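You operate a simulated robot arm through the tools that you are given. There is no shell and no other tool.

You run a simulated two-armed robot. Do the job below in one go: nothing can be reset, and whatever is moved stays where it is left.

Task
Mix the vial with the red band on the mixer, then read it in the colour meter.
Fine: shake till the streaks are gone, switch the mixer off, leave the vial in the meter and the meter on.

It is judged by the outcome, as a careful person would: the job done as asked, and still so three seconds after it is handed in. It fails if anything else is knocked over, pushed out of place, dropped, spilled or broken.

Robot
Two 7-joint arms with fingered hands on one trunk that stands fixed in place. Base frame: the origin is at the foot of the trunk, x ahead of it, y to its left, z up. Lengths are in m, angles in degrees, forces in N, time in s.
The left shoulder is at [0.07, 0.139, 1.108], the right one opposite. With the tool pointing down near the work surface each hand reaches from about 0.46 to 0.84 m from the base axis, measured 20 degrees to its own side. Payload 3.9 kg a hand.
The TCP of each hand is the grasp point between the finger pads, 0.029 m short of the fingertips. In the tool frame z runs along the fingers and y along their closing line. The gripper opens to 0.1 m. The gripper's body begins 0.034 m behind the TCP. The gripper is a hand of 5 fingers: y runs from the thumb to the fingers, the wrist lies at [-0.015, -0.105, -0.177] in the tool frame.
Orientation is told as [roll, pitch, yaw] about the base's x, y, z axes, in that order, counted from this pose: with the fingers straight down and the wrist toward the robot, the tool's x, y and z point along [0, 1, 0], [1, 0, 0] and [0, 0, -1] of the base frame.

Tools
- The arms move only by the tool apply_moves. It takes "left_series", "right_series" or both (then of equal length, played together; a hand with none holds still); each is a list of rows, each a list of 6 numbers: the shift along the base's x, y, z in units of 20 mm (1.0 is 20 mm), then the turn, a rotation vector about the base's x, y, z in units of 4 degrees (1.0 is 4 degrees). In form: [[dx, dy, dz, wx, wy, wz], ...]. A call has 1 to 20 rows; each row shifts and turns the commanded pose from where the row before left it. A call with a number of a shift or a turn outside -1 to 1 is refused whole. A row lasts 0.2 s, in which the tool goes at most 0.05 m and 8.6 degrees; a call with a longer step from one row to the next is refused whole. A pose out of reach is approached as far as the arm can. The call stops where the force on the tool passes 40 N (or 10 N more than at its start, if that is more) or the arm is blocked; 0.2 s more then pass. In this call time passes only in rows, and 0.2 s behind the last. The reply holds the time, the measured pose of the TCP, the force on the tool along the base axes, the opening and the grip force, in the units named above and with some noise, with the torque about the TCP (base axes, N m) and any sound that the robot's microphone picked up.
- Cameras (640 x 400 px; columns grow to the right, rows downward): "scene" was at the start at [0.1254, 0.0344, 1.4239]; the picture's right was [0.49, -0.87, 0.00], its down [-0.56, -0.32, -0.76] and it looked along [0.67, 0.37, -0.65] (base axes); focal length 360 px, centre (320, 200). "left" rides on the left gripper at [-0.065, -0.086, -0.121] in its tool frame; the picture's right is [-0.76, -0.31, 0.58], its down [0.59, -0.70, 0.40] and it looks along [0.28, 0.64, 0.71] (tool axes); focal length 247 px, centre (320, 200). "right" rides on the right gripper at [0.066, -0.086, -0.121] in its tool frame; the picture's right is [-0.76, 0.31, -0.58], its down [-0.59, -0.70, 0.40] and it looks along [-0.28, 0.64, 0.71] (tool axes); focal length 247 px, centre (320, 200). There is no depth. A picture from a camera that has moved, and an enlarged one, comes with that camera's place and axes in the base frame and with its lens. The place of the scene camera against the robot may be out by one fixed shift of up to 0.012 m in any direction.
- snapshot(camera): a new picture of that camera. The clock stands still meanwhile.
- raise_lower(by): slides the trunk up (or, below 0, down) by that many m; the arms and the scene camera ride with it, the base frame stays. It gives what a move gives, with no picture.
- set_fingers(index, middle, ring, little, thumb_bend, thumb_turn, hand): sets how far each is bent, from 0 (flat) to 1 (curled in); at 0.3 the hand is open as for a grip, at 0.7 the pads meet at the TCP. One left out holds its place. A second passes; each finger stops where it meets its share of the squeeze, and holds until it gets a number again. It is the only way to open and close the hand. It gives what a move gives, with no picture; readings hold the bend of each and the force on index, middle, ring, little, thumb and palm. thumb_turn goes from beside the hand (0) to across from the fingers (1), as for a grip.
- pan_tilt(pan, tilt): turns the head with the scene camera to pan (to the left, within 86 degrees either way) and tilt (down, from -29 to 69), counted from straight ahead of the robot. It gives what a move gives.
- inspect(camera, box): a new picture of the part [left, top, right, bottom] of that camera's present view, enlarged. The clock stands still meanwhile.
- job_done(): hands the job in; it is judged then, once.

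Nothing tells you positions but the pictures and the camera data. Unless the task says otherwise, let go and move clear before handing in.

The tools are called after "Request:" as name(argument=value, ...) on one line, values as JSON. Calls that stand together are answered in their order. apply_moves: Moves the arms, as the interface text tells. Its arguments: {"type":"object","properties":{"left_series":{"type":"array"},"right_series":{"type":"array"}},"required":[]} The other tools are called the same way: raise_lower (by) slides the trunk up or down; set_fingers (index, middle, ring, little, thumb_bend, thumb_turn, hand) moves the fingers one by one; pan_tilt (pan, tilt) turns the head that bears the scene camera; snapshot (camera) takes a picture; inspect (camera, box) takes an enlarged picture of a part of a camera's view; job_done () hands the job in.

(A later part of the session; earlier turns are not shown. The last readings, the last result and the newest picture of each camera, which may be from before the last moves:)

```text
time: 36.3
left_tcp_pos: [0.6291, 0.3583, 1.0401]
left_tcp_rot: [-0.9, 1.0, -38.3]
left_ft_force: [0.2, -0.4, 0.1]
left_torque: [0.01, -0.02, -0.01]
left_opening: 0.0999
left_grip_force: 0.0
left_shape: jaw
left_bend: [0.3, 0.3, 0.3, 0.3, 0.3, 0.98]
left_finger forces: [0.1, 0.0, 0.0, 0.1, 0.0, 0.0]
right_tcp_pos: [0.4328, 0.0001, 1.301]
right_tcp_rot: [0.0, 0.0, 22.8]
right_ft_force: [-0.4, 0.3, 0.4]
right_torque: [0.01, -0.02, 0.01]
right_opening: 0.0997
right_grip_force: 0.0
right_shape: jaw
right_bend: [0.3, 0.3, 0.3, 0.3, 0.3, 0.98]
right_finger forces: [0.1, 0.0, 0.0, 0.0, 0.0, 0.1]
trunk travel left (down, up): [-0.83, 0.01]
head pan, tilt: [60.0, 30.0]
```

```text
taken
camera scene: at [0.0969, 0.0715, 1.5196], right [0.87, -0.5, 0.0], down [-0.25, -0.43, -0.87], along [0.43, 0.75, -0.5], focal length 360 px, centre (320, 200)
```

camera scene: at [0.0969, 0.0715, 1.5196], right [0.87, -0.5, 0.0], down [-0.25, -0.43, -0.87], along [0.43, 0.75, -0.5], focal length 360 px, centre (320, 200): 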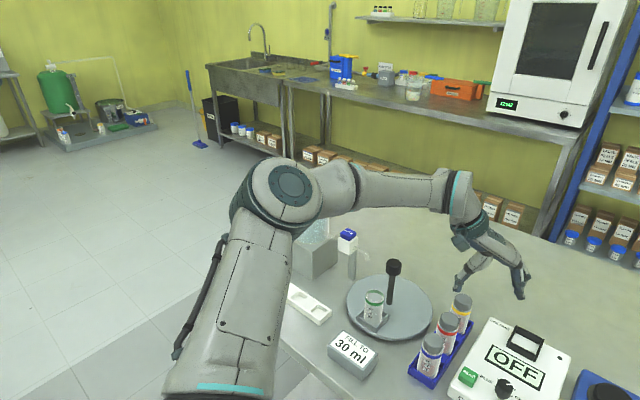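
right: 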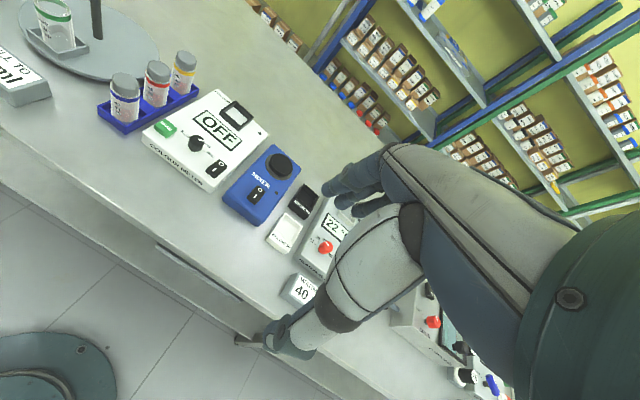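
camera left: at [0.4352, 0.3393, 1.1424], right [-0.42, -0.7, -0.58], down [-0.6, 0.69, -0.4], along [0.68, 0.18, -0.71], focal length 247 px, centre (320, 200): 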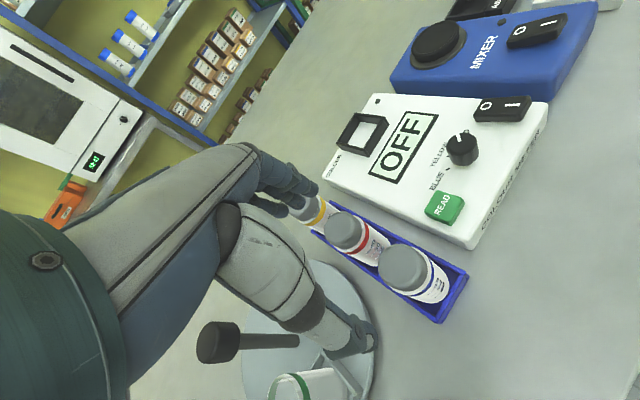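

Yaw -38 is fine here. I'll continue to about -70 and move over the red vial, levelling the small tilt as I go.

Request:
apply_moves(left_series=[[0, 0, 0, 0.02, -0.34, -0.5], [-0.3, 0.15, 0, 0, 0, -1], [-0.3, 0.15, 0, 0, 0, -1], [-0.3, 0.15, 0, 0, 0, -1], [-0.3, 0.15, 0, 0, 0, -1], [-0.3, 0.15, 0, 0, 0, -1], [-0.3, 0.15, 0, 0, 0, -1], [-0.3, 0.15, 0, 0, 0, -1], [0, 0.1, 0, 0, 0, -0.8]])

Request:
snapshot(camera="scene")

Request:
snapshot(camera="left")

```text
time: 38.3
left_tcp_pos: [0.5876, 0.3815, 1.0396]
left_tcp_rot: [-0.2, 0.0, -71.7]
left_ft_force: [-0.6, -0.6, 0.2]
left_torque: [0.01, -0.01, 0.01]
left_opening: 0.0999
left_grip_force: 0.1
left_shape: jaw
left_bend: [0.3, 0.3, 0.3, 0.3, 0.3, 0.98]
left_finger forces: [0.0, 0.0, 0.1, 0.1, 0.1, 0.0]
right_tcp_pos: [0.4321, -0.0011, 1.3005]
right_tcp_rot: [0.0, 0.0, 22.7]
right_ft_force: [-0.6, 1.2, -0.3]
right_torque: [-0.02, -0.01, -0.01]
right_opening: 0.0999
right_grip_force: 0.0
right_shape: jaw
right_bend: [0.3, 0.3, 0.3, 0.3, 0.3, 0.98]
right_finger forces: [0.0, 0.0, 0.1, 0.0, 0.1, 0.0]
trunk travel left (down, up): [-0.83, 0.01]
head pan, tilt: [60.0, 30.0]
```

```text
taken
camera scene: at [0.0971, 0.0712, 1.5196], right [0.87, -0.5, 0.0], down [-0.25, -0.43, -0.87], along [0.43, 0.75, -0.5], focal length 360 px, centre (320, 200)
```

scene: 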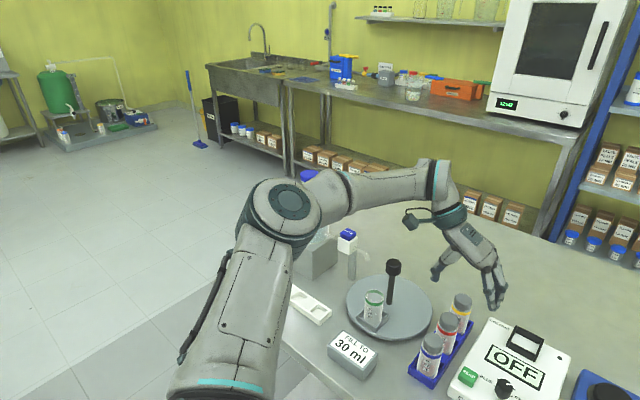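

```text
taken
camera left: at [0.499, 0.4421, 1.1612], right [-0.82, 0.05, -0.57], down [0.34, 0.85, -0.4], along [0.47, -0.52, -0.71], focal length 247 px, centre (320, 200)
```

left: 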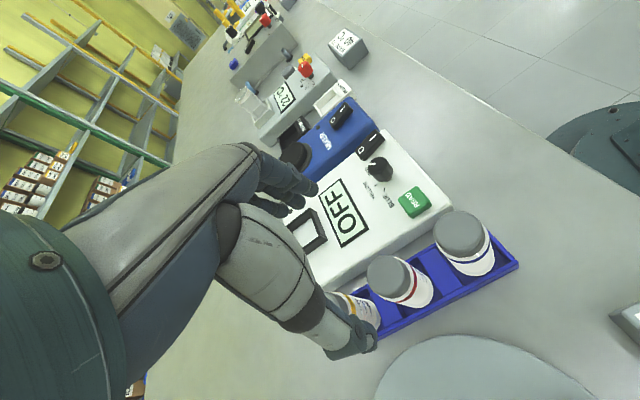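

The left camera now looks down on the rack. I'll zoom in to locate the red cap accurately and see the fingers.

Request:
inspect(camera="left", box=[320, 200, 520, 325])

Request:
inspect(camera="left", box=[240, 140, 400, 240])

Request:
inspect(camera="scene", box=[400, 200, 560, 300])

```text
3.20 times, centred on (420, 262) of left
camera zoom: at [0.499, 0.4421, 1.1612], right [-0.82, 0.05, -0.57], down [0.34, 0.85, -0.4], along [0.47, -0.52, -0.71], focal length 790 px, centre (0, 0)
```

zoom: 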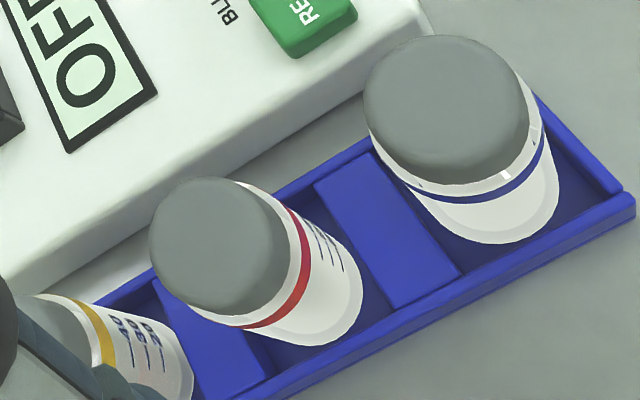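

```text
4.00 times, centred on (320, 190) of left
camera zoom: at [0.499, 0.4421, 1.1612], right [-0.82, 0.05, -0.57], down [0.34, 0.85, -0.4], along [0.47, -0.52, -0.71], focal length 988 px, centre (320, 240)
```

zoom: 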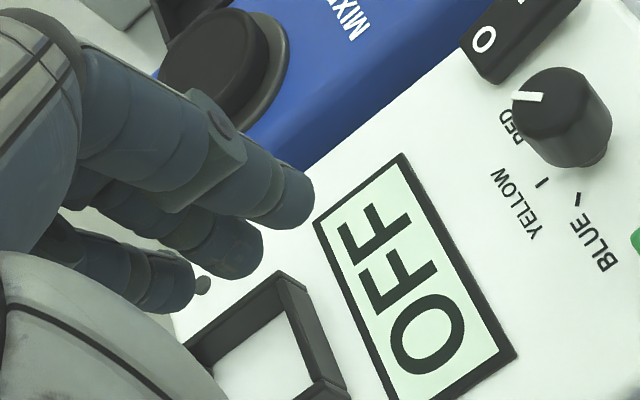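

```text
4.00 times, centred on (480, 250) of scene
camera zoom: at [0.0971, 0.0712, 1.5196], right [0.87, -0.5, 0.0], down [-0.25, -0.43, -0.87], along [0.43, 0.75, -0.5], focal length 1439 px, centre (-320, 0)
```

zoom: 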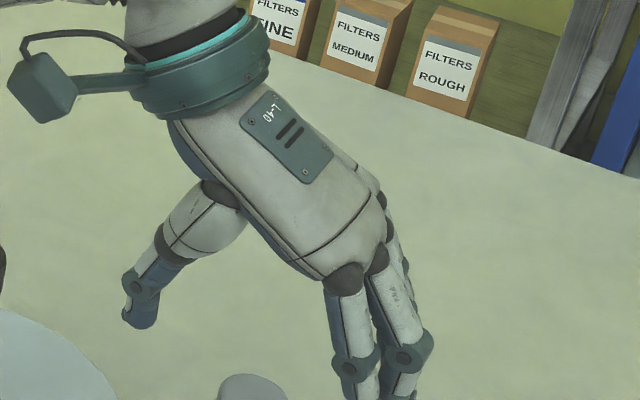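

The row lines up with the tool's x axis, and the red cap is about 7 mm off TCP in x and y. I want to know where the fingers lie relative to the TCP, so I'll take closer pictures.

Request:
inspect(camera="scene", box=[420, 240, 532, 310])

Request:
inspect(camera="left", box=[220, 130, 380, 230])

Request:
snapshot(camera="right")

```text
5.71 times, centred on (476, 275) of scene
camera zoom: at [0.0971, 0.0712, 1.5196], right [0.87, -0.5, 0.0], down [-0.25, -0.43, -0.87], along [0.43, 0.75, -0.5], focal length 2056 px, centre (-571, -229)
```

zoom: 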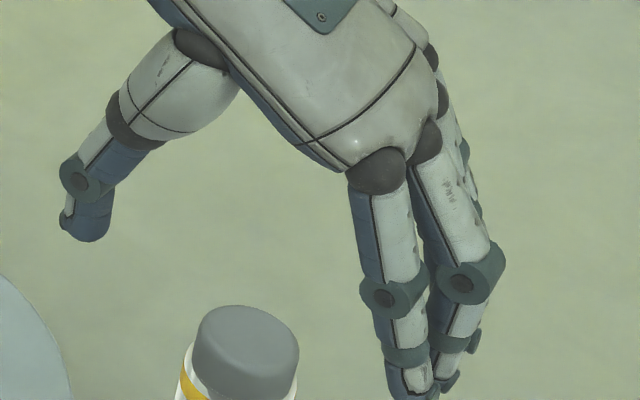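

```text
4.00 times, centred on (300, 180) of left
camera zoom: at [0.499, 0.4421, 1.1612], right [-0.82, 0.05, -0.57], down [0.34, 0.85, -0.4], along [0.47, -0.52, -0.71], focal length 988 px, centre (400, 280)
```

zoom: 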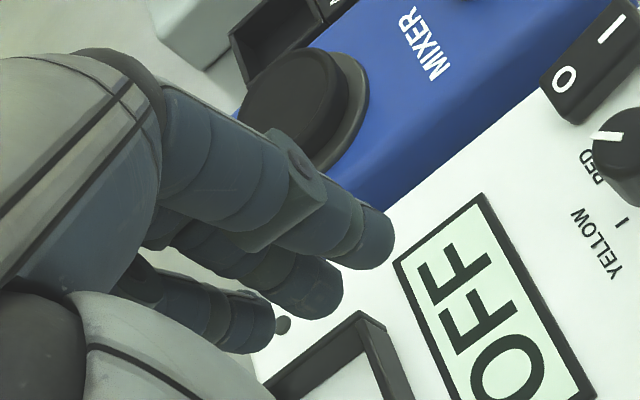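

```text
taken
camera right: at [0.3293, 0.0255, 1.4226], right [0.58, -0.58, 0.58], down [-0.42, -0.82, -0.4], along [0.7, -0.01, -0.71], focal length 247 px, centre (320, 200)
```

right: 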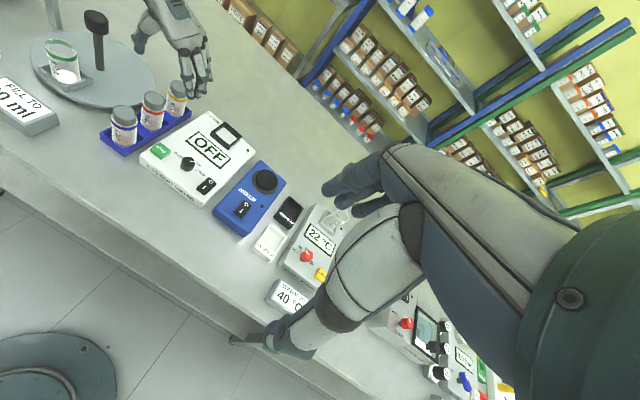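

The right camera sees the left hand from the finger side, so I'll zoom there.

Request:
inspect(camera="right", box=[90, 0, 250, 100])

Request:
inspect(camera="right", box=[130, 90, 290, 250])

```text
4.00 times, centred on (170, 50) of right
camera zoom: at [0.3293, 0.0255, 1.4226], right [0.58, -0.58, 0.58], down [-0.42, -0.82, -0.4], along [0.7, -0.01, -0.71], focal length 988 px, centre (920, 800)
```

zoom: 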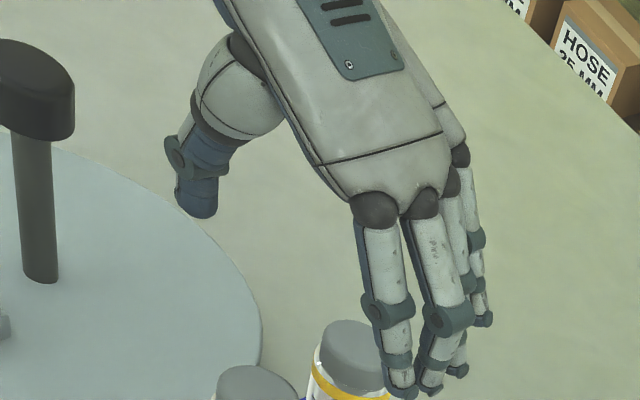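

```text
2.50 times, centred on (210, 170) of right
camera zoom: at [0.3293, 0.0255, 1.4226], right [0.58, -0.58, 0.58], down [-0.42, -0.82, -0.4], along [0.7, -0.01, -0.71], focal length 617 px, centre (595, 275)
```

zoom: 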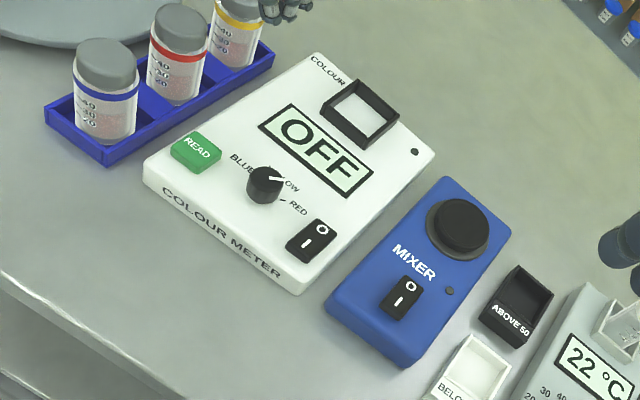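

I triangulate the meter top at about z 0.889 and its left edge about 6 cm from the vial row, so the fingers must be pre-closed before I lower. I'll refine the cap height with closer views.

Request:
inspect(camera="left", box=[356, 240, 436, 290])

Request:
inspect(camera="left", box=[420, 200, 500, 250])

Request:
inspect(camera="right", box=[100, 80, 196, 140])

```text
8.00 times, centred on (396, 265) of left
camera zoom: at [0.499, 0.4421, 1.1612], right [-0.82, 0.05, -0.57], down [0.34, 0.85, -0.4], along [0.47, -0.52, -0.71], focal length 1976 px, centre (-288, -320)
```

zoom: 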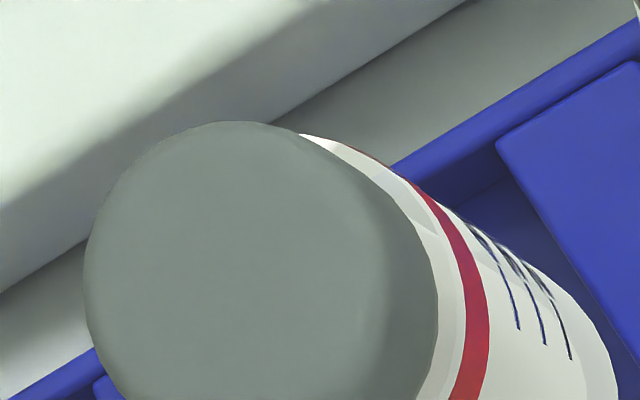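

```text
8.00 times, centred on (460, 225) of left
camera zoom: at [0.499, 0.4421, 1.1612], right [-0.82, 0.05, -0.57], down [0.34, 0.85, -0.4], along [0.47, -0.52, -0.71], focal length 1976 px, centre (-800, 0)
```

zoom: 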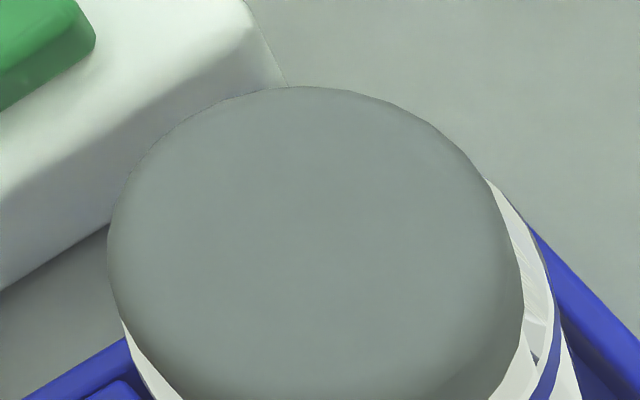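

```text
6.67 times, centred on (148, 110) of right
camera zoom: at [0.3293, 0.0255, 1.4226], right [0.58, -0.58, 0.58], down [-0.42, -0.82, -0.4], along [0.7, -0.01, -0.71], focal length 1646 px, centre (1467, 800)
```

zoom: 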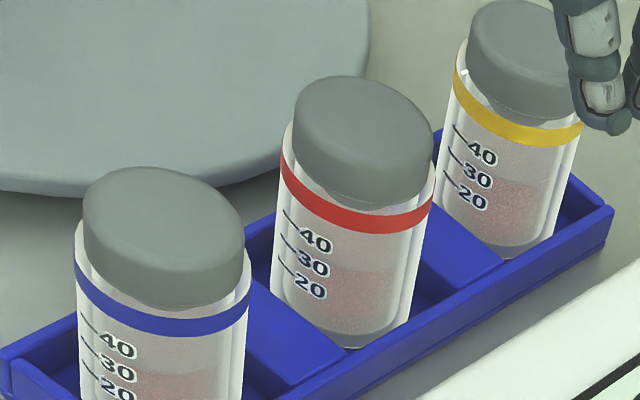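

The red cap centre is about (0.577, 0.388), with its top near z 0.943. I'll pre-close the left fingers so they fit between the rack and the meter, and shift over the vial.

Request:
set_fingers(hand="left", index=0.45, middle=0.45, ring=0.45, little=0.45, thumb_bend=0.45)

Request:
apply_moves(left_series=[[-0.27, 0.16, -0.5, 0, 0, 0], [-0.27, 0.16, -0.5, 0, 0, 0], [0, 0, 0, 0, 0, 0]])

Request:
snapshot(camera="left")

Request:
inspect(camera="right", box=[90, 30, 250, 130])

Request:
inspect(camera="scene", box=[400, 240, 560, 340])

```text
time: 39.3
left_tcp_pos: [0.587, 0.3809, 1.0398]
left_tcp_rot: [0.0, 0.1, -71.6]
left_ft_force: [0.7, 0.3, 0.3]
left_torque: [-0.01, 0.02, 0.01]
left_opening: 0.0632
left_grip_force: 0.0
left_shape: fingers
left_bend: [0.45, 0.45, 0.45, 0.45, 0.45, 0.98]
left_finger forces: [0.0, 0.0, 0.0, 0.0, 0.0, 0.0]
right_tcp_pos: [0.4325, -0.0008, 1.3014]
right_tcp_rot: [-0.1, 0.0, 22.7]
right_ft_force: [-0.6, 0.2, 0.1]
right_torque: [-0.01, -0.01, 0.0]
right_opening: 0.0998
right_grip_force: 0.2
right_shape: jaw
right_bend: [0.3, 0.3, 0.3, 0.3, 0.3, 0.98]
right_finger forces: [0.1, 0.0, 0.1, 0.1, 0.1, 0.0]
trunk travel left (down, up): [-0.83, 0.01]
head pan, tilt: [60.0, 30.0]
```

```text
time: 40.1
left_tcp_pos: [0.5784, 0.3886, 1.0204]
left_tcp_rot: [-0.1, 0.1, -71.7]
left_ft_force: [0.4, 0.2, 0.6]
left_torque: [0.0, 0.01, -0.05]
left_opening: 0.0631
left_grip_force: 0.0
left_shape: fingers
left_bend: [0.45, 0.45, 0.45, 0.45, 0.45, 0.98]
left_finger forces: [0.0, 0.1, 0.1, 0.0, 0.0, 0.0]
right_tcp_pos: [0.4336, 0.0013, 1.3003]
right_tcp_rot: [-0.1, 0.1, 22.8]
right_ft_force: [-1.0, 0.6, 0.2]
right_torque: [-0.03, 0.03, -0.01]
right_opening: 0.1
right_grip_force: 0.0
right_shape: jaw
right_bend: [0.3, 0.3, 0.3, 0.3, 0.3, 0.98]
right_finger forces: [0.0, 0.0, 0.1, 0.1, 0.0, 0.0]
trunk travel left (down, up): [-0.83, 0.01]
head pan, tilt: [60.0, 30.0]
```

```text
taken
camera left: at [0.4892, 0.4479, 1.1415], right [-0.82, 0.05, -0.57], down [0.34, 0.85, -0.4], along [0.47, -0.52, -0.71], focal length 247 px, centre (320, 200)
```

left: 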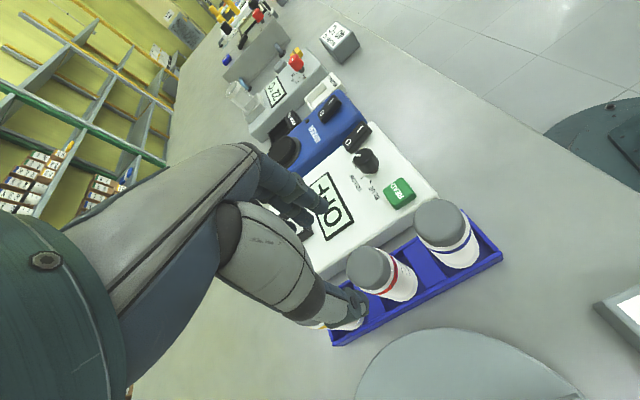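

```text
4.00 times, centred on (170, 80) of right
camera zoom: at [0.3289, 0.0253, 1.4227], right [0.58, -0.58, 0.58], down [-0.42, -0.82, -0.4], along [0.7, -0.01, -0.71], focal length 988 px, centre (920, 680)
```

zoom: 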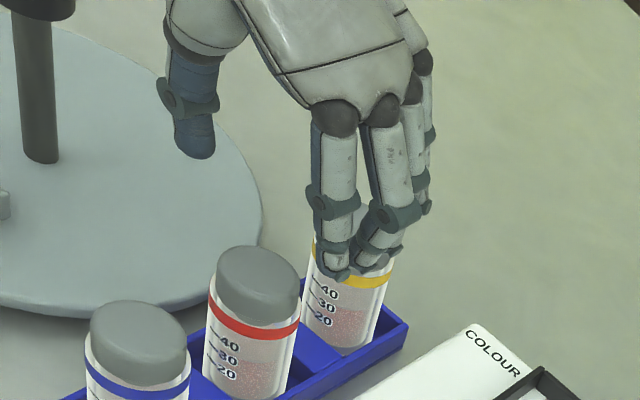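

```text
4.00 times, centred on (480, 290) of scene
camera zoom: at [0.0967, 0.0709, 1.5197], right [0.87, -0.5, 0.0], down [-0.25, -0.43, -0.87], along [0.43, 0.75, -0.5], focal length 1439 px, centre (-320, -160)
```

zoom: 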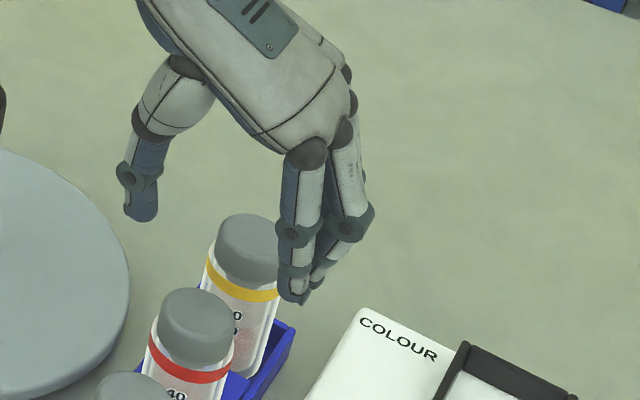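

Request:
inspect(camera="left", box=[300, 180, 460, 330])

Request:
inspect(camera="left", box=[330, 235, 426, 295])

```text
2.67 times, centred on (380, 255) of left
camera zoom: at [0.4892, 0.4479, 1.1415], right [-0.82, 0.05, -0.57], down [0.34, 0.85, -0.4], along [0.47, -0.52, -0.71], focal length 659 px, centre (160, 53)
```

zoom: 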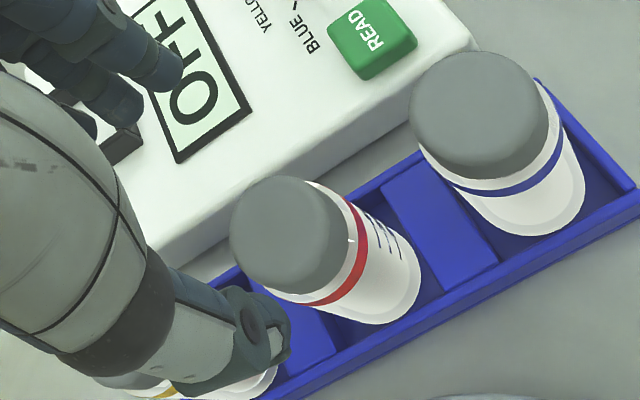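

```text
6.67 times, centred on (378, 265) of left
camera zoom: at [0.4892, 0.4479, 1.1415], right [-0.82, 0.05, -0.57], down [0.34, 0.85, -0.4], along [0.47, -0.52, -0.71], focal length 1646 px, centre (-67, -233)
```

zoom: 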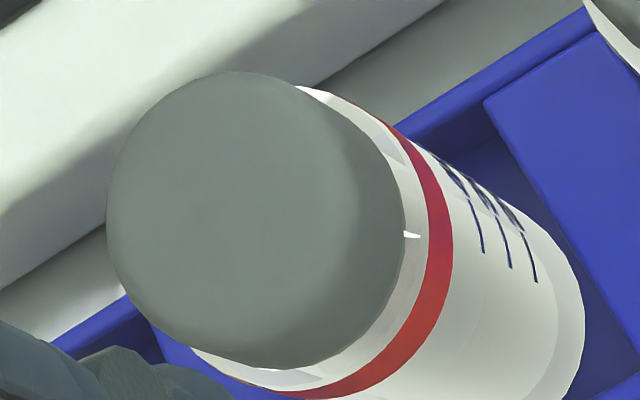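

The TCP is directly above the red cap, within about a millimetre. I'll lower partway so the fingertips come just beside the cap, then check.

Request:
apply_moves(left_series=[[0, 0, -0.7, 0, 0, 0], [0, 0, -0.7, 0, 0, 0], [0, 0, -0.7, 0, 0, 0], [0, 0, -0.6, 0, 0, 0], [0, 0, 0, 0, 0, 0]])

Request:
inspect(camera="left", box=[260, 150, 420, 300])

Request:
inspect(camera="right", box=[90, 50, 250, 150])

Request:
inspect(camera="scene", box=[400, 260, 528, 360])

```text
time: 41.3
left_tcp_pos: [0.5766, 0.3874, 0.967]
left_tcp_rot: [-0.1, 0.0, -71.5]
left_ft_force: [-0.2, 0.1, 0.4]
left_torque: [-0.01, -0.02, 0.03]
left_opening: 0.0628
left_grip_force: 0.1
left_shape: fingers
left_bend: [0.45, 0.45, 0.45, 0.45, 0.45, 0.98]
left_finger forces: [0.0, 0.0, 0.0, 0.2, 0.1, 0.0]
right_tcp_pos: [0.4326, -0.0001, 1.3004]
right_tcp_rot: [-0.1, 0.0, 22.7]
right_ft_force: [0.5, -0.3, -0.5]
right_torque: [0.0, -0.03, 0.0]
right_opening: 0.0999
right_grip_force: 0.1
right_shape: jaw
right_bend: [0.3, 0.3, 0.3, 0.3, 0.3, 0.98]
right_finger forces: [0.0, 0.0, 0.1, 0.0, 0.0, 0.1]
trunk travel left (down, up): [-0.83, 0.01]
head pan, tilt: [60.0, 30.0]
```

```text
2.67 times, centred on (340, 225) of left
camera zoom: at [0.4885, 0.4477, 1.0877], right [-0.82, 0.05, -0.58], down [0.34, 0.85, -0.4], along [0.47, -0.52, -0.71], focal length 659 px, centre (267, 133)
```

zoom: 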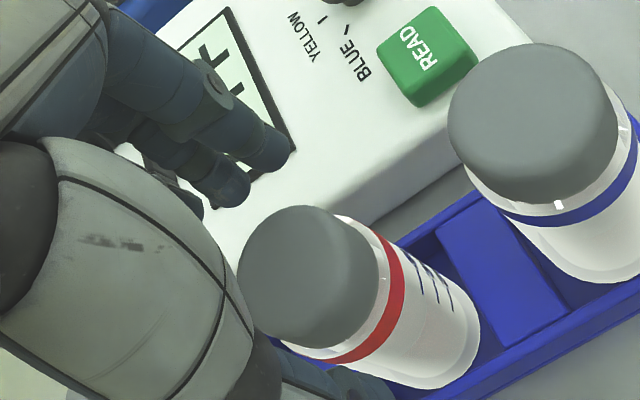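

```text
4.00 times, centred on (170, 100) of right
camera zoom: at [0.3286, 0.0254, 1.4228], right [0.58, -0.58, 0.58], down [-0.42, -0.82, -0.4], along [0.7, -0.01, -0.71], focal length 988 px, centre (920, 600)
```

zoom: 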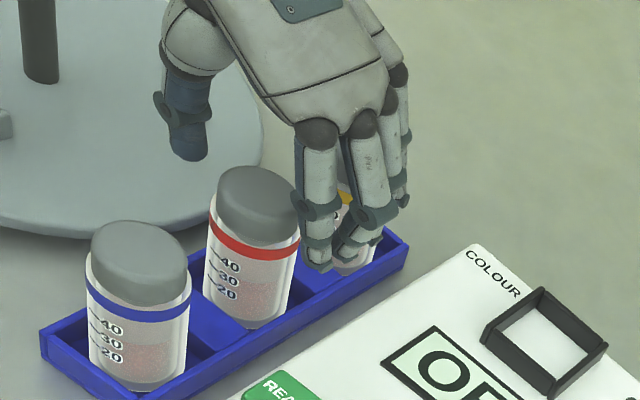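

```text
4.00 times, centred on (464, 310) of scene
camera zoom: at [0.0964, 0.0711, 1.5197], right [0.87, -0.5, 0.0], down [-0.25, -0.43, -0.87], along [0.43, 0.75, -0.5], focal length 1439 px, centre (-256, -240)
```

zoom: 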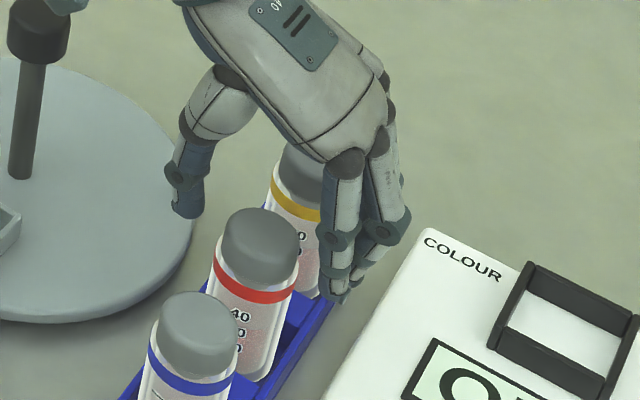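

Everything stays aligned, with the cap centred between thumb and fingers. I'll lower the rest of the way in two parts while watching the force.

Request:
apply_moves(left_series=[[0, 0, -0.5, 0, 0, 0], [0, 0, -0.5, 0, 0, 0], [0, 0, -0.5, 0, 0, 0], [0, 0, 0, 0, 0, 0]])

Request:
inspect(camera="left", box=[220, 150, 380, 300])

Request:
inspect(camera="right", box=[90, 50, 250, 150])

Request:
inspect(camera="scene", box=[400, 260, 528, 360])

```text
time: 42.3
left_tcp_pos: [0.5773, 0.387, 0.9367]
left_tcp_rot: [-0.1, 0.1, -71.5]
left_ft_force: [0.0, -0.1, 0.2]
left_torque: [-0.01, 0.04, -0.04]
left_opening: 0.0629
left_grip_force: 0.0
left_shape: fingers
left_bend: [0.45, 0.45, 0.45, 0.45, 0.45, 0.98]
left_finger forces: [0.0, 0.0, 0.0, 0.1, 0.0, 0.0]
right_tcp_pos: [0.4325, -0.0004, 1.3011]
right_tcp_rot: [0.1, 0.0, 22.8]
right_ft_force: [-0.5, 0.2, 0.2]
right_torque: [0.0, -0.01, 0.02]
right_opening: 0.1
right_grip_force: 0.0
right_shape: jaw
right_bend: [0.3, 0.3, 0.3, 0.3, 0.3, 0.98]
right_finger forces: [0.0, 0.1, 0.0, 0.1, 0.0, 0.0]
trunk travel left (down, up): [-0.83, 0.01]
head pan, tilt: [60.0, 30.0]
```

```text
2.67 times, centred on (300, 225) of left
camera zoom: at [0.4887, 0.4475, 1.0574], right [-0.82, 0.05, -0.58], down [0.33, 0.85, -0.4], along [0.47, -0.52, -0.71], focal length 659 px, centre (373, 133)
```

zoom: 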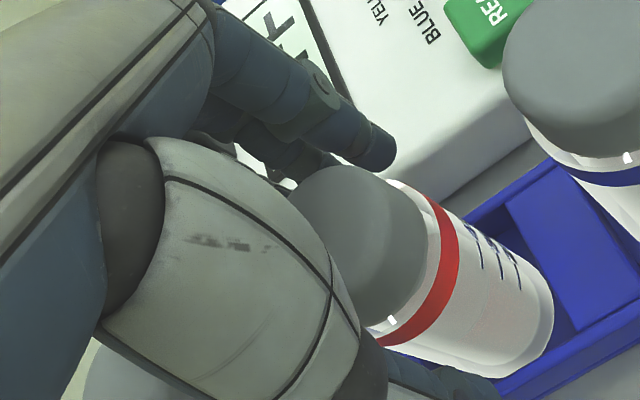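

```text
4.00 times, centred on (170, 100) of right
camera zoom: at [0.3287, 0.0256, 1.4227], right [0.58, -0.58, 0.58], down [-0.42, -0.82, -0.4], along [0.7, -0.01, -0.71], focal length 988 px, centre (920, 600)
```

zoom: 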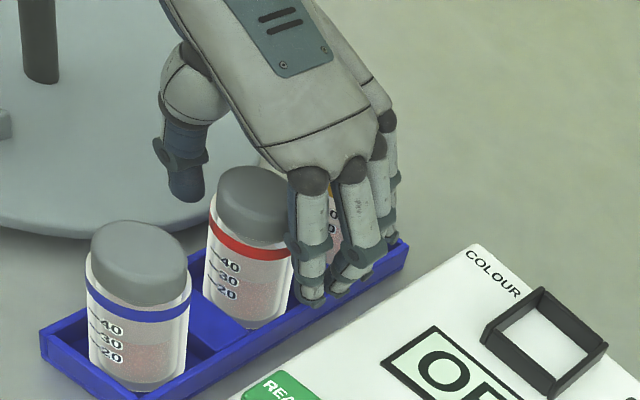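

```text
4.00 times, centred on (464, 310) of scene
camera zoom: at [0.0966, 0.0713, 1.5197], right [0.87, -0.5, 0.0], down [-0.25, -0.43, -0.87], along [0.43, 0.75, -0.5], focal length 1439 px, centre (-256, -240)
```

zoom: 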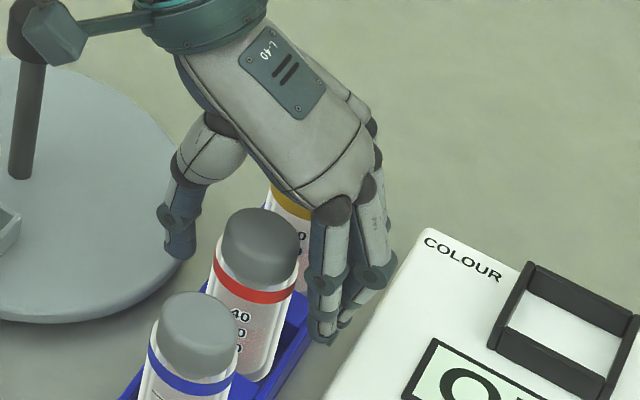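

No contact so far. I'll lower the last 19 mm.

Request:
apply_moves(left_series=[[0, 0, -0.35, 0, 0, 0], [0, 0, -0.3, 0, 0, 0], [0, 0, -0.3, 0, 0, 0], [0, 0, 0, 0, 0, 0]])

Request:
inspect(camera="scene", box=[400, 260, 528, 360])

Request:
inspect(camera="right", box=[90, 50, 250, 150])

Request:
snapshot(camera="left")

```text
time: 43.3
left_tcp_pos: [0.5764, 0.3878, 0.9169]
left_tcp_rot: [-0.1, 0.1, -71.5]
left_ft_force: [-0.3, -0.6, 1.1]
left_torque: [0.0, 0.03, 0.03]
left_opening: 0.0631
left_grip_force: 0.1
left_shape: fingers
left_bend: [0.45, 0.45, 0.45, 0.45, 0.45, 0.98]
left_finger forces: [0.1, 0.1, 0.1, 0.1, 0.0, 0.0]
right_tcp_pos: [0.4322, 0.0006, 1.3001]
right_tcp_rot: [0.1, -0.1, 22.8]
right_ft_force: [0.0, -0.6, -0.6]
right_torque: [0.04, -0.03, -0.01]
right_opening: 0.1
right_grip_force: 0.0
right_shape: jaw
right_bend: [0.3, 0.3, 0.3, 0.3, 0.3, 0.98]
right_finger forces: [0.1, 0.1, 0.0, 0.1, 0.1, 0.0]
trunk travel left (down, up): [-0.83, 0.01]
head pan, tilt: [60.0, 30.0]
```

```text
4.00 times, centred on (464, 310) of scene
camera zoom: at [0.0966, 0.0713, 1.5197], right [0.87, -0.5, 0.0], down [-0.25, -0.43, -0.87], along [0.43, 0.75, -0.5], focal length 1439 px, centre (-256, -240)
```

zoom: 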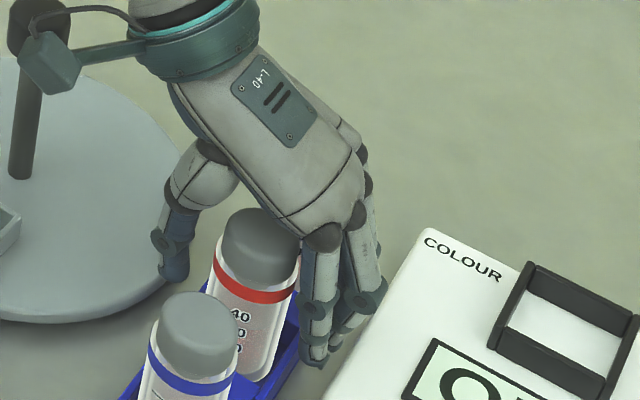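

```text
4.00 times, centred on (170, 100) of right
camera zoom: at [0.3288, 0.0256, 1.4227], right [0.58, -0.58, 0.58], down [-0.42, -0.82, -0.4], along [0.7, -0.01, -0.71], focal length 988 px, centre (920, 600)
```

zoom: 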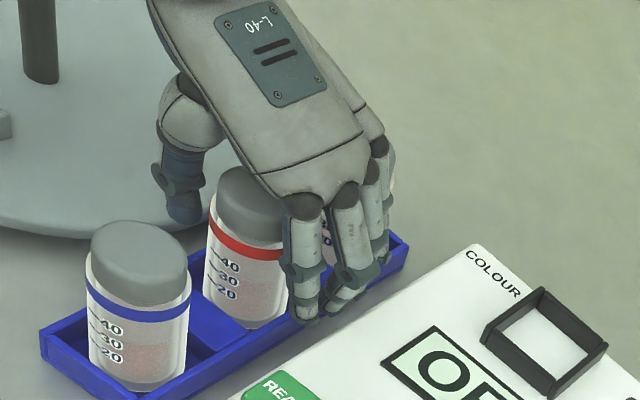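

```text
taken
camera left: at [0.4888, 0.4483, 1.0387], right [-0.82, 0.05, -0.57], down [0.34, 0.85, -0.4], along [0.47, -0.52, -0.71], focal length 247 px, centre (320, 200)
```

left: 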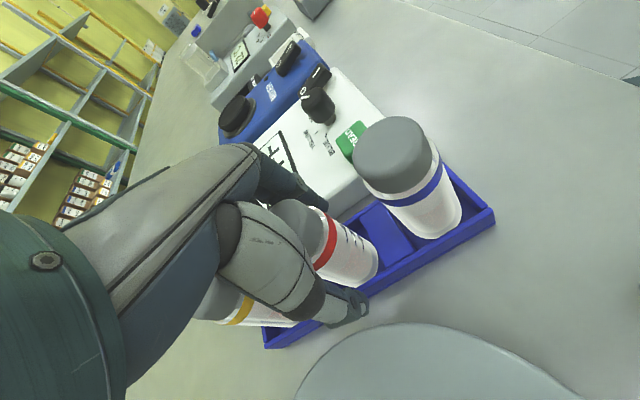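

The hand is in place with no contact force. I'll close index, middle and thumb on the vial.

Request:
set_fingers(hand="left", index=0.56, middle=0.56, thumb_bend=0.56)

Request:
inspect(camera="right", box=[90, 50, 250, 150])

Request:
inspect(camera="scene", box=[400, 260, 528, 360])

```text
time: 44.3
left_tcp_pos: [0.5766, 0.3879, 0.9168]
left_tcp_rot: [-0.1, 0.1, -71.5]
left_ft_force: [0.4, -0.4, -1.1]
left_torque: [0.01, -0.04, 0.0]
left_opening: 0.0373
left_grip_force: 0.7
left_shape: fingers
left_bend: [0.55, 0.56, 0.45, 0.45, 0.55, 0.98]
left_finger forces: [0.6, 0.0, 0.1, 0.0, 0.6, 0.0]
right_tcp_pos: [0.4328, -0.0003, 1.3012]
right_tcp_rot: [-0.1, 0.0, 22.8]
right_ft_force: [0.1, -0.5, -0.5]
right_torque: [-0.01, -0.05, 0.01]
right_opening: 0.0999
right_grip_force: 0.0
right_shape: jaw
right_bend: [0.3, 0.3, 0.3, 0.3, 0.3, 0.98]
right_finger forces: [0.0, 0.0, 0.0, 0.1, 0.0, 0.0]
trunk travel left (down, up): [-0.83, 0.01]
head pan, tilt: [60.0, 30.0]
```

```text
4.00 times, centred on (170, 100) of right
camera zoom: at [0.3288, 0.0256, 1.4227], right [0.58, -0.58, 0.58], down [-0.42, -0.82, -0.4], along [0.7, -0.01, -0.71], focal length 988 px, centre (920, 600)
```

zoom: 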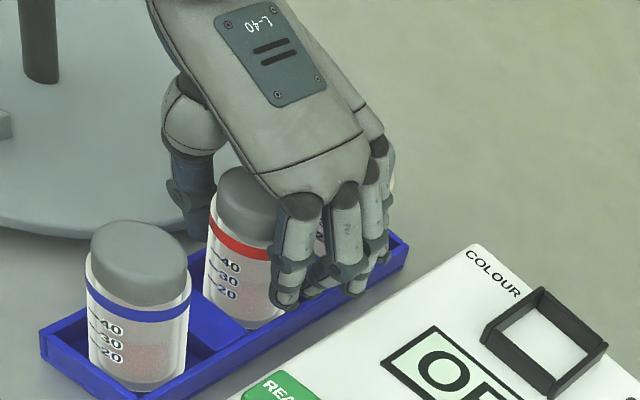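

```text
4.00 times, centred on (464, 310) of scene
camera zoom: at [0.0966, 0.0713, 1.5197], right [0.87, -0.5, 0.0], down [-0.25, -0.43, -0.87], along [0.43, 0.75, -0.5], focal length 1439 px, centre (-256, -240)
```

zoom: 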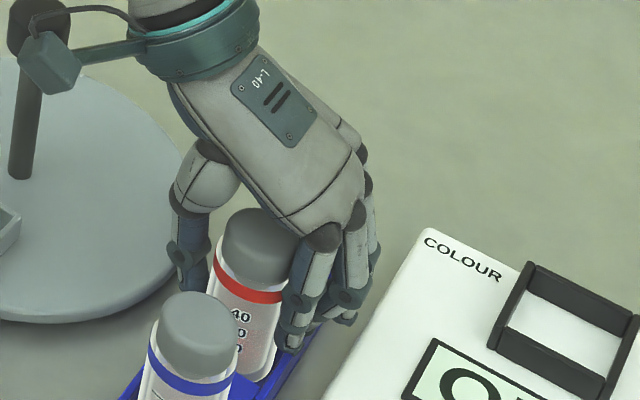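

Index and thumb touch at an opening of about 37 mm. I'll squeeze further with index, middle and thumb.

Request:
set_fingers(hand="left", index=0.65, middle=0.65, thumb_bend=0.65)

Request:
inspect(camera="right", box=[90, 50, 250, 150])

Request:
inspect(camera="scene", box=[400, 260, 528, 360])

```text
time: 45.3
left_tcp_pos: [0.5771, 0.387, 0.9183]
left_tcp_rot: [-0.1, 0.2, -71.5]
left_ft_force: [0.0, -1.3, 2.9]
left_torque: [0.05, 0.02, -0.01]
left_opening: 0.0337
left_grip_force: 8.4
left_shape: fingers
left_bend: [0.59, 0.62, 0.45, 0.45, 0.58, 0.97]
left_finger forces: [5.5, 3.0, 0.0, 0.0, 7.5, 0.0]
right_tcp_pos: [0.4322, 0.0, 1.3005]
right_tcp_rot: [0.1, 0.0, 22.7]
right_ft_force: [0.2, 0.4, -0.3]
right_torque: [-0.01, -0.02, 0.02]
right_opening: 0.0997
right_grip_force: 0.1
right_shape: jaw
right_bend: [0.3, 0.3, 0.3, 0.3, 0.3, 0.98]
right_finger forces: [0.0, 0.1, 0.0, 0.1, 0.1, 0.0]
trunk travel left (down, up): [-0.83, 0.01]
head pan, tilt: [60.0, 30.0]
```

```text
4.00 times, centred on (170, 100) of right
camera zoom: at [0.3286, 0.0252, 1.4228], right [0.58, -0.58, 0.58], down [-0.42, -0.82, -0.4], along [0.7, -0.01, -0.71], focal length 988 px, centre (920, 600)
```

zoom: 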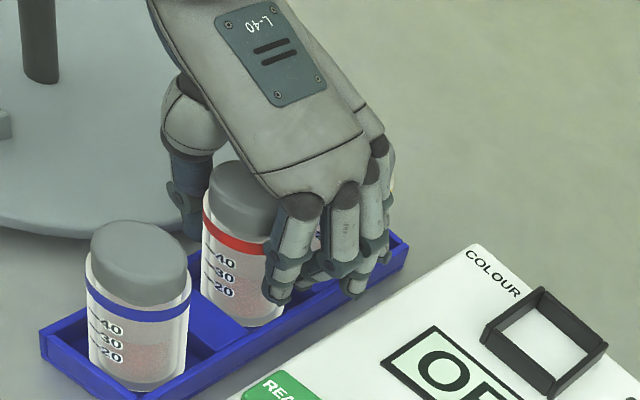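

```text
4.00 times, centred on (464, 310) of scene
camera zoom: at [0.0964, 0.0709, 1.5197], right [0.87, -0.5, 0.0], down [-0.25, -0.43, -0.87], along [0.43, 0.75, -0.5], focal length 1439 px, centre (-256, -240)
```

zoom: 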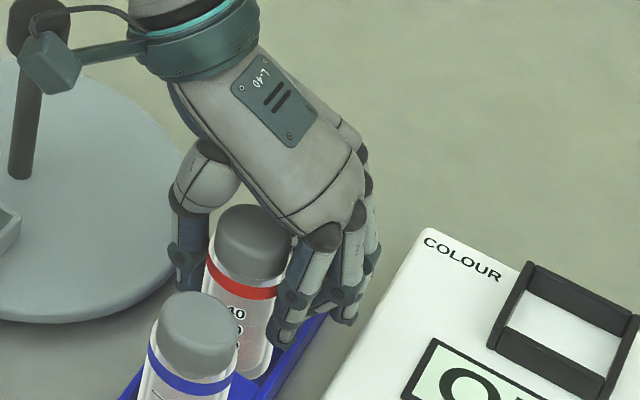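

The grip holds at about 8 N. I'll lift slightly and check the vial comes along cleanly.

Request:
apply_moves(left_series=[[0, 0, 0.4, 0, 0, 0], [0, 0, 0.4, 0, 0, 0], [0, 0, 0.4, 0, 0, 0], [0, 0, 0.4, 0, 0, 0], [0, 0, 0, 0, 0, 0]])

Request:
inspect(camera="right", box=[90, 50, 250, 150])

Request:
inspect(camera="scene", box=[400, 260, 528, 360])

Request:
snapshot(camera="left")

```text
time: 46.5
left_tcp_pos: [0.577, 0.3866, 0.95]
left_tcp_rot: [-0.1, 0.1, -71.5]
left_ft_force: [-0.2, -0.2, -0.5]
left_torque: [0.02, -0.03, -0.02]
left_opening: 0.0338
left_grip_force: 7.7
left_shape: fingers
left_bend: [0.59, 0.62, 0.45, 0.45, 0.58, 0.97]
left_finger forces: [5.1, 2.6, 0.0, 0.0, 7.7, 0.1]
right_tcp_pos: [0.4321, -0.0006, 1.3006]
right_tcp_rot: [0.1, -0.1, 22.8]
right_ft_force: [-0.1, 0.8, 0.5]
right_torque: [-0.03, 0.01, -0.01]
right_opening: 0.0999
right_grip_force: 0.0
right_shape: jaw
right_bend: [0.3, 0.3, 0.3, 0.3, 0.3, 0.98]
right_finger forces: [0.0, 0.0, 0.0, 0.1, 0.1, 0.0]
trunk travel left (down, up): [-0.83, 0.01]
head pan, tilt: [60.0, 30.0]
```

```text
4.00 times, centred on (170, 100) of right
camera zoom: at [0.3291, 0.0257, 1.4226], right [0.58, -0.58, 0.58], down [-0.42, -0.82, -0.4], along [0.7, -0.01, -0.71], focal length 988 px, centre (920, 600)
```

zoom: 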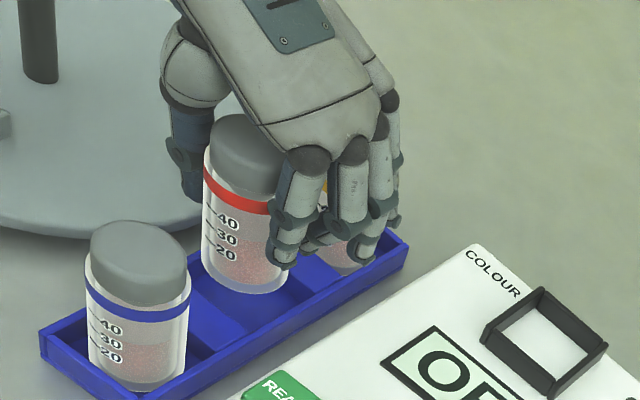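

```text
4.00 times, centred on (464, 310) of scene
camera zoom: at [0.0969, 0.0714, 1.5196], right [0.87, -0.5, 0.0], down [-0.25, -0.43, -0.87], along [0.43, 0.75, -0.5], focal length 1439 px, centre (-256, -240)
```

zoom: 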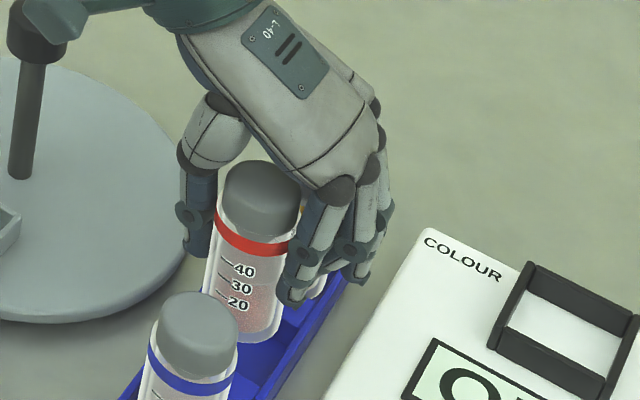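

```text
taken
camera left: at [0.4879, 0.448, 1.0706], right [-0.82, 0.05, -0.57], down [0.33, 0.85, -0.4], along [0.47, -0.52, -0.71], focal length 247 px, centre (320, 200)
```

left: 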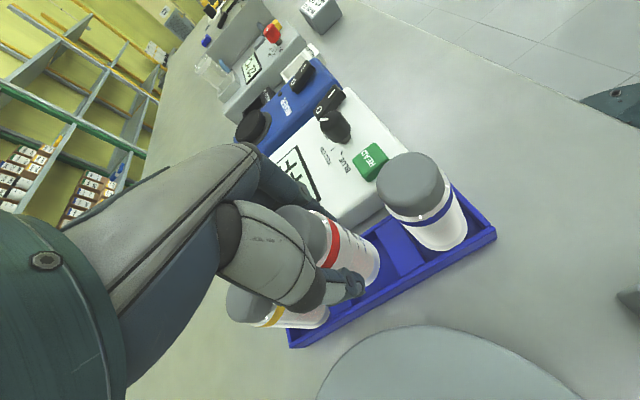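

The vial is held upright and clear of its slot. I'll raise it well above everything and carry it toward the meter/mixer area to get better views.

Request:
apply_moves(left_series=[[0, 0, 0.8, 0, 0, 0], [0, 0, 0.8, 0, 0, 0], [0, 0, 0.8, 0, 0, 0], [0, 0, 0.8, 0, 0, 0], [0, 0, 0.8, 0, 0, 0], [0, 0, 0.8, 0, 0, 0], [0.3, -0.5, 0, 0, 0, 0], [0.3, -0.5, 0, 0, 0, 0], [0.3, -0.5, 0, 0, 0, 0], [0, 0, 0, 0, 0, 0]])

Request:
pan_tilt(pan=20, tilt=45)

Request:
snapshot(camera="scene")

Request:
snapshot(camera="left")

Request:
snapshot(camera="right")

```text
time: 48.7
left_tcp_pos: [0.5943, 0.3578, 1.044]
left_tcp_rot: [-0.1, 0.1, -71.5]
left_ft_force: [0.2, -0.1, -1.9]
left_torque: [0.01, 0.01, 0.02]
left_opening: 0.0341
left_grip_force: 7.4
left_shape: fingers
left_bend: [0.59, 0.62, 0.45, 0.45, 0.58, 0.97]
left_finger forces: [5.0, 2.5, 0.0, 0.0, 7.7, 0.0]
right_tcp_pos: [0.4318, 0.0001, 1.301]
right_tcp_rot: [0.0, 0.0, 22.8]
right_ft_force: [0.1, -0.6, 0.9]
right_torque: [-0.01, 0.0, 0.02]
right_opening: 0.0998
right_grip_force: 0.1
right_shape: jaw
right_bend: [0.3, 0.3, 0.3, 0.3, 0.3, 0.98]
right_finger forces: [0.1, 0.0, 0.0, 0.0, 0.0, 0.0]
trunk travel left (down, up): [-0.83, 0.01]
head pan, tilt: [60.0, 30.0]
```

```text
time: 49.8
left_tcp_pos: [0.5947, 0.3572, 1.0447]
left_tcp_rot: [-0.2, 0.1, -71.5]
left_ft_force: [-0.3, -0.2, -1.1]
left_torque: [0.03, 0.02, 0.0]
left_opening: 0.0337
left_grip_force: 7.7
left_shape: fingers
left_bend: [0.59, 0.62, 0.45, 0.45, 0.58, 0.97]
left_finger forces: [5.0, 2.6, 0.0, 0.0, 7.6, 0.0]
right_tcp_pos: [0.4327, -0.0012, 1.3013]
right_tcp_rot: [0.0, 0.0, 22.8]
right_ft_force: [-0.6, 0.6, -0.5]
right_torque: [-0.01, -0.01, -0.02]
right_opening: 0.0996
right_grip_force: 0.1
right_shape: jaw
right_bend: [0.3, 0.3, 0.3, 0.3, 0.3, 0.98]
right_finger forces: [0.1, 0.1, 0.0, 0.1, 0.0, 0.1]
trunk travel left (down, up): [-0.83, 0.01]
head pan, tilt: [20.0, 45.0]
```

```text
taken
camera scene: at [0.128, 0.0211, 1.4971], right [0.34, -0.94, 0.0], down [-0.66, -0.24, -0.71], along [0.66, 0.24, -0.71], focal length 360 px, centre (320, 200)
```

scene: 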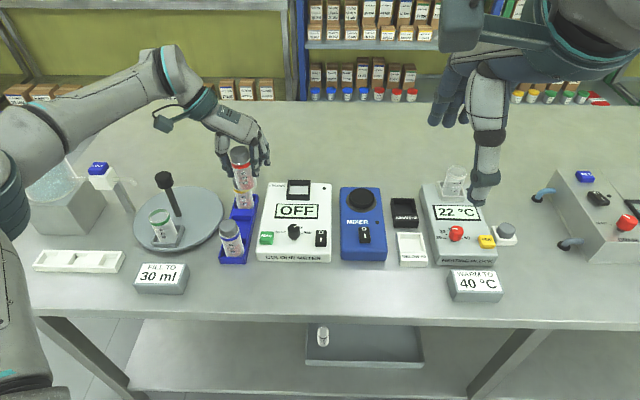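

```text
taken
camera left: at [0.5062, 0.4184, 1.1661], right [-0.82, 0.05, -0.57], down [0.33, 0.85, -0.4], along [0.47, -0.52, -0.71], focal length 247 px, centre (320, 200)
```

left: 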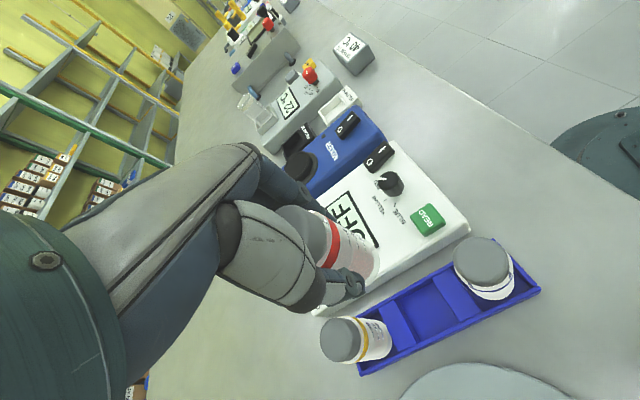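

```text
taken
camera right: at [0.329, 0.0258, 1.4227], right [0.58, -0.58, 0.58], down [-0.42, -0.82, -0.4], along [0.7, -0.01, -0.71], focal length 247 px, centre (320, 200)
```

right: 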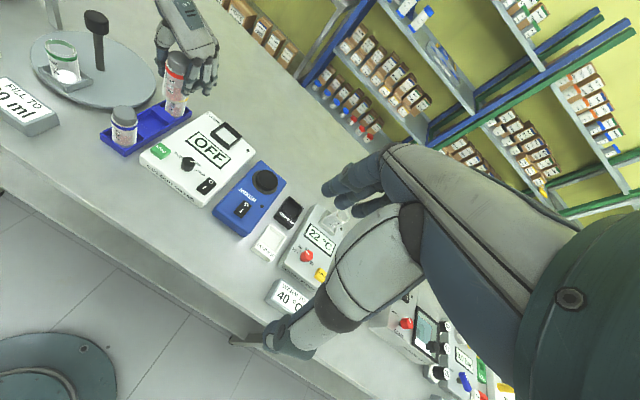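

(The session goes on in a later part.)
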